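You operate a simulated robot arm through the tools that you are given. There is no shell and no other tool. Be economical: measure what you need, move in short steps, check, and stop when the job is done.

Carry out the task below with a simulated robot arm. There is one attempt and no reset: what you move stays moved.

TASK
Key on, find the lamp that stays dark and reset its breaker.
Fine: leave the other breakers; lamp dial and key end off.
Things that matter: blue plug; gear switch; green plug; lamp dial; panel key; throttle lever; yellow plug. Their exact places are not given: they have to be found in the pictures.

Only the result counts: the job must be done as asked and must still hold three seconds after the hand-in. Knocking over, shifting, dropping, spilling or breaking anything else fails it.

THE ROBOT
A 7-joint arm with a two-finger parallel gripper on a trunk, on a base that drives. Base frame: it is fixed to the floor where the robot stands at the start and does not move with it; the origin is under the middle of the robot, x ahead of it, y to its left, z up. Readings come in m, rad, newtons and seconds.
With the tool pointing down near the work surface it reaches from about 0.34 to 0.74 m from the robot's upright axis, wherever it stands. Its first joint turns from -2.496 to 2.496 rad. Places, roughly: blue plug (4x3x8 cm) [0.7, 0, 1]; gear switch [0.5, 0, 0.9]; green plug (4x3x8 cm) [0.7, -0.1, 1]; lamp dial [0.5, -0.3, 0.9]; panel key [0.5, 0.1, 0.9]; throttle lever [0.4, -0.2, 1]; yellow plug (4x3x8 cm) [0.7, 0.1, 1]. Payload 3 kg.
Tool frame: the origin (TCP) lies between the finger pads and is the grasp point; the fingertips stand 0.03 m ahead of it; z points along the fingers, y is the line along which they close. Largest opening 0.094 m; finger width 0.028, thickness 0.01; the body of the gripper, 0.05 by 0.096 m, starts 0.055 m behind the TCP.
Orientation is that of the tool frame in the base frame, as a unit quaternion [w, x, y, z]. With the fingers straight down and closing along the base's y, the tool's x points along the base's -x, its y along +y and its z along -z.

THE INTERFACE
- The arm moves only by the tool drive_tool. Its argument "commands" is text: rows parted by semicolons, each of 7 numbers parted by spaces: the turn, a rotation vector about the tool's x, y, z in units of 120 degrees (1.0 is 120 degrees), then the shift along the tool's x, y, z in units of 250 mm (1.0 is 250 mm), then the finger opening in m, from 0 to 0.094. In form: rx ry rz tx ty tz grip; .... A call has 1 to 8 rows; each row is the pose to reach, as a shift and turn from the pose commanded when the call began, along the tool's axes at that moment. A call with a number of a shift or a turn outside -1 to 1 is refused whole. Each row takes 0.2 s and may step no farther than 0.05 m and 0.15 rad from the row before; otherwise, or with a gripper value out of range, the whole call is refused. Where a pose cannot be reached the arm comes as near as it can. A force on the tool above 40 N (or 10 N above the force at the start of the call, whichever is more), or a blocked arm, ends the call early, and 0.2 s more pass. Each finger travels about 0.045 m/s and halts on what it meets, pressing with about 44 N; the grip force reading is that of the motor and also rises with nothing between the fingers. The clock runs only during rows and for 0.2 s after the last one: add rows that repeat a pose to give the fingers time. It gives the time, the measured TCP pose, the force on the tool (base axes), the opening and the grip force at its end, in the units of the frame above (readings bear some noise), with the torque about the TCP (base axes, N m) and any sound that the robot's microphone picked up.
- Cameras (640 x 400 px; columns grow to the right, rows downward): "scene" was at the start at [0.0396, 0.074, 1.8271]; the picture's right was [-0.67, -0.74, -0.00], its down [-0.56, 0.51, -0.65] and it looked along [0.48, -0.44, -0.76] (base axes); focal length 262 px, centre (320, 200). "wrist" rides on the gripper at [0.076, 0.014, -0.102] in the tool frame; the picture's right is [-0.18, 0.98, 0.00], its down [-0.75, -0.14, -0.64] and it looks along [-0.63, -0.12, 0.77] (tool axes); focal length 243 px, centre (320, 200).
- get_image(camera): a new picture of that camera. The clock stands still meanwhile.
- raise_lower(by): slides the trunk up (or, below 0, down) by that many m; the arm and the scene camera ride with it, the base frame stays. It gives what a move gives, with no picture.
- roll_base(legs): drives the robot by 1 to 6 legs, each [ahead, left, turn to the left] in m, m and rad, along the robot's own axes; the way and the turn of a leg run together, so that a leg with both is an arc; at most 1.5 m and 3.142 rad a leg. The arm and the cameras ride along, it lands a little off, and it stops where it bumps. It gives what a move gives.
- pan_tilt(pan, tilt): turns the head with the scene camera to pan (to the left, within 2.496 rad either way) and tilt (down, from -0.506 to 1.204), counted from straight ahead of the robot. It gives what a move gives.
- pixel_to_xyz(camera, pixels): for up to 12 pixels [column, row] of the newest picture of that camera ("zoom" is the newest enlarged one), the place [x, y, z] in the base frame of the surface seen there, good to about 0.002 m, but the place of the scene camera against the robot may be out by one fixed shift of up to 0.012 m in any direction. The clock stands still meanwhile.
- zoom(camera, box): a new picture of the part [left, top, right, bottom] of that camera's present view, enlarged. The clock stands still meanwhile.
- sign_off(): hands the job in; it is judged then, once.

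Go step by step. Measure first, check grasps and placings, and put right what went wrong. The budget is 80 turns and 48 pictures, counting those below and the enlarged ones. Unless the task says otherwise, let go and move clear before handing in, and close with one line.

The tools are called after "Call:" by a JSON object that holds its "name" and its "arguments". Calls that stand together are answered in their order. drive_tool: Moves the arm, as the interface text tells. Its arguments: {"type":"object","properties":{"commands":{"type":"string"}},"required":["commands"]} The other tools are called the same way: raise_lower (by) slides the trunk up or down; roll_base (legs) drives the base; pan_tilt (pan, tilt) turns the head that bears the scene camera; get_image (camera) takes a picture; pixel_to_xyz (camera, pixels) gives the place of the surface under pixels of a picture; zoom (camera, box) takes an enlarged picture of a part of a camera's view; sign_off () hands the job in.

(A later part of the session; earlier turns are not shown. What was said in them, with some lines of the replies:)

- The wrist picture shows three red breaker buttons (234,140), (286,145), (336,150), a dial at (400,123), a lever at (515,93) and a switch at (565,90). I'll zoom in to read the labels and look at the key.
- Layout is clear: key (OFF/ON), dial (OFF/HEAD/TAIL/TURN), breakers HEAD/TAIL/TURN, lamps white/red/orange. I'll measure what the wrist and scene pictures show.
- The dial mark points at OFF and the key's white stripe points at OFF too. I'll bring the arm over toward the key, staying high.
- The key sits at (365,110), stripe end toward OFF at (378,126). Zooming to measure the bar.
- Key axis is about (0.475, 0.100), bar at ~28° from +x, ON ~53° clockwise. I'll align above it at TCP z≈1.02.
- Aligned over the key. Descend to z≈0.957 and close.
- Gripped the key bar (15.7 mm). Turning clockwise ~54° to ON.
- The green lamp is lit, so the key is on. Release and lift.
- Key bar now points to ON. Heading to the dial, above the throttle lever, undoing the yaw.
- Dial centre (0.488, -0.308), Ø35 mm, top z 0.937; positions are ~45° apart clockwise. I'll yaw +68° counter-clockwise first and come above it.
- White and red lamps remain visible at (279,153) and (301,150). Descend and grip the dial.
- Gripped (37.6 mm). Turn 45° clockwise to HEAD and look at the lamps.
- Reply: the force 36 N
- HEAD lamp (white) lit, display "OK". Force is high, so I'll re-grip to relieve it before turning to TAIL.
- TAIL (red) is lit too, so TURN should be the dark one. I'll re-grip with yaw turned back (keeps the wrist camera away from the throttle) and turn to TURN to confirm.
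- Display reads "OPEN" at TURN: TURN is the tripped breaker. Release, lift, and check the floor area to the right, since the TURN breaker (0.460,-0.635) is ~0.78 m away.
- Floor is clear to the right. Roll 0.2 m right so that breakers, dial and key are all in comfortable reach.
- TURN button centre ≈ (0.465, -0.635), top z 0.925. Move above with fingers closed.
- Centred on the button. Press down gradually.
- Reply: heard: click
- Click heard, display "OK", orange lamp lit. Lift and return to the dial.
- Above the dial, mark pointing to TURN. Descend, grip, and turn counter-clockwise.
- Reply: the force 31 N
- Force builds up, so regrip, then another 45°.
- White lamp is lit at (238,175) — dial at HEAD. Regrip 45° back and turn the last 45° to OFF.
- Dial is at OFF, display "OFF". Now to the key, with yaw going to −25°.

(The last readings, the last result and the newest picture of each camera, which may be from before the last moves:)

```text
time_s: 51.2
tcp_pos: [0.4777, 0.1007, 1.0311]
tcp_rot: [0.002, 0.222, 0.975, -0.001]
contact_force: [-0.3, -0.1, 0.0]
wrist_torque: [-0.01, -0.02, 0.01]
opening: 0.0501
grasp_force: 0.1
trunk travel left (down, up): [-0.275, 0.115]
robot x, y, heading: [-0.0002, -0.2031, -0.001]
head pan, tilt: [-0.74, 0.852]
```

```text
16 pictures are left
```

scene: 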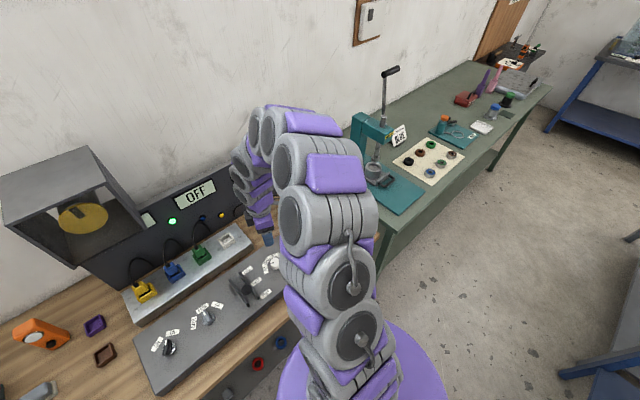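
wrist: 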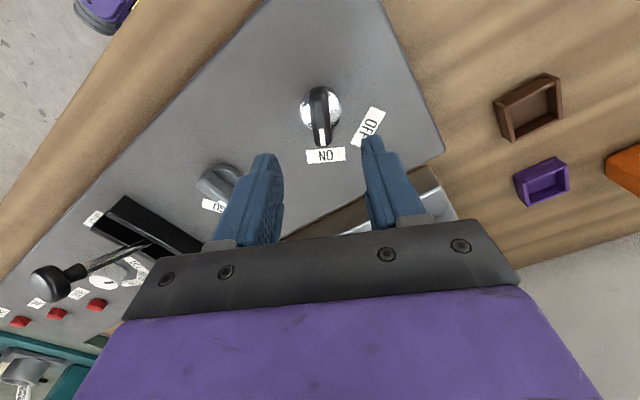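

Aligned with the key at ON. Descend, grip, turn back to OFF.

Call:
{"name": "drive_tool", "arguments": {"commands": "0 0 0 0 0 0.15 0.05; 0 0 0 0 0 0.293 0.05; 0 0 0 0 0 0.293 0.05; 0 0 0 0 0 0.293 0.03; 0 0 0 0 0 0.293 0.012; 0 0 0 0 0 0.293 0.008; 0 0 0 0 0 0.293 0.008; 0 0 0 0 0 0.293 0.008"}}

Call:
{"name": "drive_tool", "arguments": {"commands": "0 0 -0.065 0 0 0 0.008; 0 0 -0.13 0 0 0 0.008; 0 0 -0.195 0 0 0 0.008; 0 0 -0.26 0 0 0 0.008; 0 0 -0.325 0 0 0 0.008; 0 0 -0.39 0 0 0 0.008; 0 0 -0.448 0 0 0 0.008; 0 0 -0.448 0 0 0 0.008"}}

Call:
{"name": "drive_tool", "arguments": {"commands": "0 0 0 0 0 0 0.03; 0 0 0 0 0 0 0.05; 0 0 0 0 0 0 0.05; 0 0 0 0 0 -0.15 0.05; 0 0 0 0 0 -0.33 0.05; 0 0 0 0 0 -0.5 0.05; 0 0 0 0 0 -0.7 0.05; 0 0 0 0 0 -0.8 0.05"}}

Call:
{"name": "get_image", "arguments": {"camera": "wrist"}}

Call:
{"name": "get_image", "arguments": {"camera": "scene"}}

```text
time_s: 53.0
tcp_pos: [0.4786, 0.1013, 0.9581]
tcp_rot: [0.003, 0.221, 0.975, -0.001]
contact_force: [8.9, 18.2, 1.7]
wrist_torque: [0.19, -0.75, -0.04]
opening: 0.0158
grasp_force: 45.0
trunk travel left (down, up): [-0.275, 0.115]
robot x, y, heading: [-0.0032, -0.2015, -0.002]
head pan, tilt: [-0.74, 0.852]
```

```text
time_s: 54.8
tcp_pos: [0.4789, 0.1014, 0.9592]
tcp_rot: [0.002, -0.245, 0.97, -0.002]
contact_force: [11.5, 30.9, 16.8]
wrist_torque: [1.23, -0.54, 0.04]
opening: 0.0159
grasp_force: 45.2
trunk travel left (down, up): [-0.275, 0.115]
robot x, y, heading: [-0.0, -0.2006, -0.004]
head pan, tilt: [-0.74, 0.852]
```

```text
time_s: 56.6
tcp_pos: [0.4785, 0.1023, 1.1584]
tcp_rot: [0.0, -0.244, 0.97, -0.003]
contact_force: [0.0, 0.3, 0.1]
wrist_torque: [-0.02, 0.02, -0.01]
opening: 0.0502
grasp_force: 0.1
trunk travel left (down, up): [-0.275, 0.115]
robot x, y, heading: [0.0012, -0.201, 0.001]
head pan, tilt: [-0.74, 0.852]
```

```text
15 pictures are left
```

wrist: 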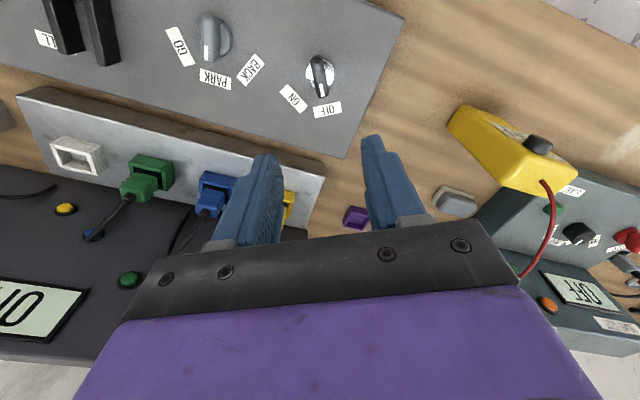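

```text
14 pictures are left
```

scene: 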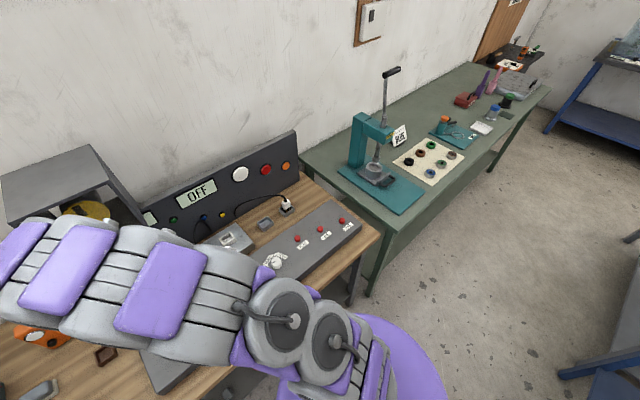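

The key points at OFF, the green lamp is out at (173,219), the dial is at OFF, and the gripper is open and clear. Handing in.

Call:
{"name": "sign_off", "arguments": {}}

```text
The job is handed in.
```

The TURN lamp was the dark one. I reset its breaker and saw the lamp light, left the HEAD and TAIL breakers alone, and turned the lamp dial and panel key back to OFF.
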